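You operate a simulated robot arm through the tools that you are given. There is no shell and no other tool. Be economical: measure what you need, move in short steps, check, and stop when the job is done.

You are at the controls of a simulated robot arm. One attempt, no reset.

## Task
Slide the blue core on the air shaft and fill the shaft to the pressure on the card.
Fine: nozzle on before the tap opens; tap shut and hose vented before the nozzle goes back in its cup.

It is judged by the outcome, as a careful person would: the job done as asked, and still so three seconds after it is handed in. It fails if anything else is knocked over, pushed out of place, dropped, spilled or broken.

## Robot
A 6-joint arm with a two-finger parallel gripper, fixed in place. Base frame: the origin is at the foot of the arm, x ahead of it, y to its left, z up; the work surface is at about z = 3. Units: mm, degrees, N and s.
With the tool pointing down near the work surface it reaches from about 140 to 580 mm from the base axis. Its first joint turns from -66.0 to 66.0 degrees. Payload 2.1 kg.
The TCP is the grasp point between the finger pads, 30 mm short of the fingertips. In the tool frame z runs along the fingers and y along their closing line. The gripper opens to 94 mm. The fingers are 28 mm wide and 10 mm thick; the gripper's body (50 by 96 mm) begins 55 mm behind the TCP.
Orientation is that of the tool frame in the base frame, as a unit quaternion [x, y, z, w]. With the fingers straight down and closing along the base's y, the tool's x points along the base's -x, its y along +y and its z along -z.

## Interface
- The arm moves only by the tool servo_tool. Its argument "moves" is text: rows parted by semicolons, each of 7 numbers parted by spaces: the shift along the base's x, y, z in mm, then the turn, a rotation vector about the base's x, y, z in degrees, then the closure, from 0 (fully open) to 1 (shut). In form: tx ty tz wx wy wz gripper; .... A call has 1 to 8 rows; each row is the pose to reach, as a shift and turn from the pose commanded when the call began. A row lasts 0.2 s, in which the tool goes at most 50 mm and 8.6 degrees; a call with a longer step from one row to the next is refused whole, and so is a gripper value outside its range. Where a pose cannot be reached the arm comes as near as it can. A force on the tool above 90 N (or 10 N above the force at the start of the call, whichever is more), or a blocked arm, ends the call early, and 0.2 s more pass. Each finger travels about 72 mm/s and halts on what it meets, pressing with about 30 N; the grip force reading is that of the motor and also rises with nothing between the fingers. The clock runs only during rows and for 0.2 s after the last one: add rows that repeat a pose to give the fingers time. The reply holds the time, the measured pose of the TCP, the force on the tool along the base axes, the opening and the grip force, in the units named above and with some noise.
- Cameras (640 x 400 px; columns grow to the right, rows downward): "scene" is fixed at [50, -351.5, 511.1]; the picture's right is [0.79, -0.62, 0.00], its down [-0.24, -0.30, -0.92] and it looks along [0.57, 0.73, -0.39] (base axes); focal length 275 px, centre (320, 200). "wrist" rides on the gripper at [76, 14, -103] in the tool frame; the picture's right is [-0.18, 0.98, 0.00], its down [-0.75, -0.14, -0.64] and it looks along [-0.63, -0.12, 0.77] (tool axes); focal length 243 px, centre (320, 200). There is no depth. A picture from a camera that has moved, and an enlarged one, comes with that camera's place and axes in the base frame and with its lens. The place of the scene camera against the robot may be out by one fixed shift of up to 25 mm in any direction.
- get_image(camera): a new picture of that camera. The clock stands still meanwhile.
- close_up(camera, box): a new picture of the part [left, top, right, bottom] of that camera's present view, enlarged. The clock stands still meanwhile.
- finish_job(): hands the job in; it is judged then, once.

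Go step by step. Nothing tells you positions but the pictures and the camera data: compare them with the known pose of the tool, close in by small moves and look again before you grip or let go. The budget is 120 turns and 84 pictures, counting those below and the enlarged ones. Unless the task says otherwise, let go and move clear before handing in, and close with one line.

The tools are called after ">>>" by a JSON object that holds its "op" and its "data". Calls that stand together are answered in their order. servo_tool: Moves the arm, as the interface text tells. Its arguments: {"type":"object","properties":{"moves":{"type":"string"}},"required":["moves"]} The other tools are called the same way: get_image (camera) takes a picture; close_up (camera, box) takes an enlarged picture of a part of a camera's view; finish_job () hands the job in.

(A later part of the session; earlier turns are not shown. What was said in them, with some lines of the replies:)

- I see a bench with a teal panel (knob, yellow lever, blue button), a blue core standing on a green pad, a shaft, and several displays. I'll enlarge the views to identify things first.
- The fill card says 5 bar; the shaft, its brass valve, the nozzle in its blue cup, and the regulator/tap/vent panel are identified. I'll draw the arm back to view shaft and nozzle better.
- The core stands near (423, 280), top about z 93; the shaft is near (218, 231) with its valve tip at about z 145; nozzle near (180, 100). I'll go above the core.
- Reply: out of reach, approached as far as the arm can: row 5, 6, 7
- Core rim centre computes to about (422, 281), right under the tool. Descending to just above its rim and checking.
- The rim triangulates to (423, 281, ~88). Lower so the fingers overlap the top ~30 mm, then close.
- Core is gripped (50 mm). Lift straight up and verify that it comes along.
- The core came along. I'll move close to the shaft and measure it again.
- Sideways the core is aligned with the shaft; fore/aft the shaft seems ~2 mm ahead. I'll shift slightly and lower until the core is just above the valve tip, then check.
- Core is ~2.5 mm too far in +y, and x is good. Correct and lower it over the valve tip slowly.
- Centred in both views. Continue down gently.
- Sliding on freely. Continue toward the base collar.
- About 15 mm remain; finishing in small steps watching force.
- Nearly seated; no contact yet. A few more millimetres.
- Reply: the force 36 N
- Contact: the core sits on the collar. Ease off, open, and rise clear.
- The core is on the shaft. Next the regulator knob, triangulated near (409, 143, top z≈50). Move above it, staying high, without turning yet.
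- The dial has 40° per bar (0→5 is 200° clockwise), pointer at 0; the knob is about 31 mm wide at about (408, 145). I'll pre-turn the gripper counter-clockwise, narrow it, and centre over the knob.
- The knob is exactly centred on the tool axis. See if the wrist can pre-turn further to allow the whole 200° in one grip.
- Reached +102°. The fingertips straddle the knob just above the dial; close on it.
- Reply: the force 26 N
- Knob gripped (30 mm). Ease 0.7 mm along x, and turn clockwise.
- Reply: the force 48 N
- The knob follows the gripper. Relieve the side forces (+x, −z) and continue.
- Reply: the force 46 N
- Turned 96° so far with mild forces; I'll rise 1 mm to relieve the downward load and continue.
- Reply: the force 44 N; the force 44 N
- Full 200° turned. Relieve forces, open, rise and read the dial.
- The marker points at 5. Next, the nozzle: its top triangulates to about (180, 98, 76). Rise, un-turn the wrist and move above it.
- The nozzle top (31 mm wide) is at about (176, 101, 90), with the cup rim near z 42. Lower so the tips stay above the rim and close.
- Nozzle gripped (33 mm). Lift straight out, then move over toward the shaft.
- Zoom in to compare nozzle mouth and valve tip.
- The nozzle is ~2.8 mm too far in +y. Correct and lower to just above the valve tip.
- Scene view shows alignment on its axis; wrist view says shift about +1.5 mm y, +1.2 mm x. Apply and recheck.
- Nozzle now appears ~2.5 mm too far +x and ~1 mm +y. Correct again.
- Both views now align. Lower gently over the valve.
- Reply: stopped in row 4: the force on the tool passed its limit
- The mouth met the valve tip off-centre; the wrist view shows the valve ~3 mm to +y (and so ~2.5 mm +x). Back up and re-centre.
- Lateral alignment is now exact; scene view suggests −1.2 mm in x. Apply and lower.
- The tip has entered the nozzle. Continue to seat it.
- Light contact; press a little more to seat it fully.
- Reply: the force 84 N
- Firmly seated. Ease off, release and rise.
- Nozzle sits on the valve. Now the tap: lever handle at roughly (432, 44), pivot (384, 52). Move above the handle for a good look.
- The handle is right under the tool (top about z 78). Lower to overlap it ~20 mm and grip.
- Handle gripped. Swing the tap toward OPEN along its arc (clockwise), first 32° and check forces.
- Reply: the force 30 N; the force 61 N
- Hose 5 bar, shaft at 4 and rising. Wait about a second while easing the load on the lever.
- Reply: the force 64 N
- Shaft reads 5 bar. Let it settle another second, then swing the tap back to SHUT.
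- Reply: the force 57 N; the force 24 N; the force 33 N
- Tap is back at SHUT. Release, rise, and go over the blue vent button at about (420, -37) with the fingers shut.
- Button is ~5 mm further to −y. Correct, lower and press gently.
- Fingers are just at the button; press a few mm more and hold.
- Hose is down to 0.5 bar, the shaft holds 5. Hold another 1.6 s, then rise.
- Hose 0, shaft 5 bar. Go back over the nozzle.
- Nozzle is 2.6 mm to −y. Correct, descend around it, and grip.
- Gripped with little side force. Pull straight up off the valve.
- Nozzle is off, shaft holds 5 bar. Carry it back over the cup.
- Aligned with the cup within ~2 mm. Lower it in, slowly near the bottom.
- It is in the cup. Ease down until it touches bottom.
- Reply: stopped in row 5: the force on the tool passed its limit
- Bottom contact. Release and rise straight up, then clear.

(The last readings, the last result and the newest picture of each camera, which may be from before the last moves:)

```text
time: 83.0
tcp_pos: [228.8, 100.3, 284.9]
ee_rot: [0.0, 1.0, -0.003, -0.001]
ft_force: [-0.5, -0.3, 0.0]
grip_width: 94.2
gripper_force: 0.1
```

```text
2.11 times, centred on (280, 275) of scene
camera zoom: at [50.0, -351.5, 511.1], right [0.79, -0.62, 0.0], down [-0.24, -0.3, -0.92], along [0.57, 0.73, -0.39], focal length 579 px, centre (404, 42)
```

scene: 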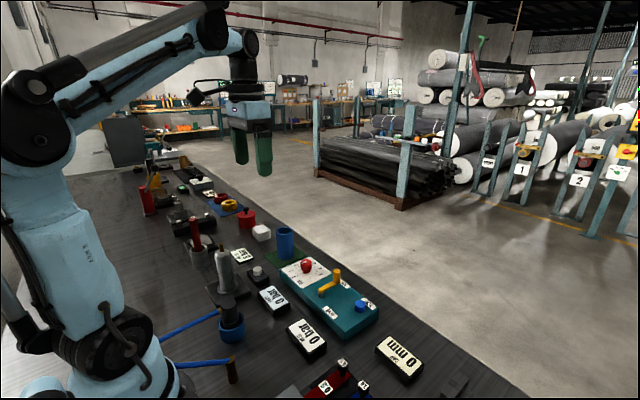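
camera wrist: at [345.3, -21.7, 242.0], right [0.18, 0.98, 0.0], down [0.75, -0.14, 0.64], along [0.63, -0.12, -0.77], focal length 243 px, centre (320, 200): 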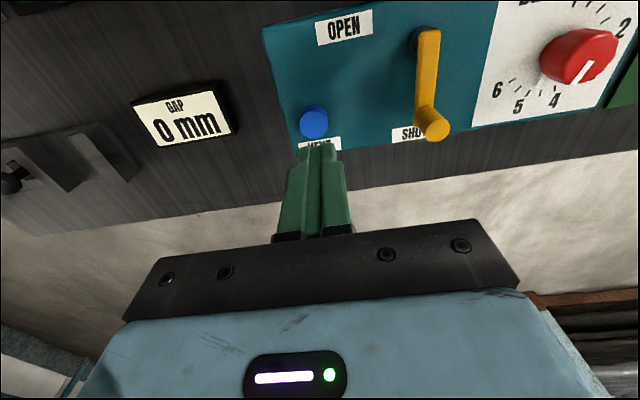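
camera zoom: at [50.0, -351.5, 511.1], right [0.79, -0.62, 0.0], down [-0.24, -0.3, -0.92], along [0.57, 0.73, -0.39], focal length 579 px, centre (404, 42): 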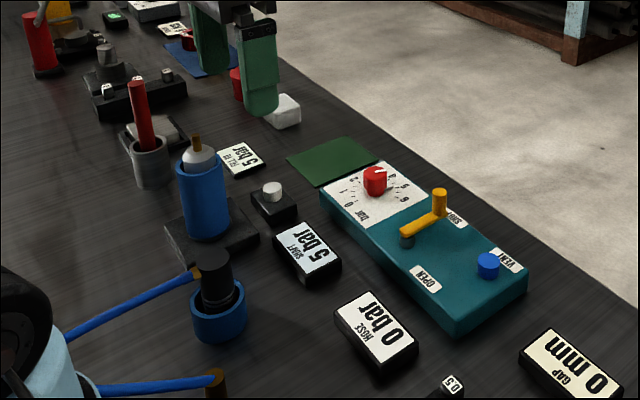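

The core is on the shaft at 5 bar, the hose reads 0, the tap is shut, the nozzle is back in its cup and the arm is clear. I'm handing in.

>>> {"op": "finish_job", "data": {}}

```text
The job is handed in.
```

The blue core is on the air shaft, which is filled to 5 bar as the card asks. The tap was shut and the hose vented to 0 before the nozzle went back in its cup. The nozzle first met the valve tip off-centre and stopped on force, so I backed it off and re-centred it before it seated, and nothing else was disturbed that I could see.
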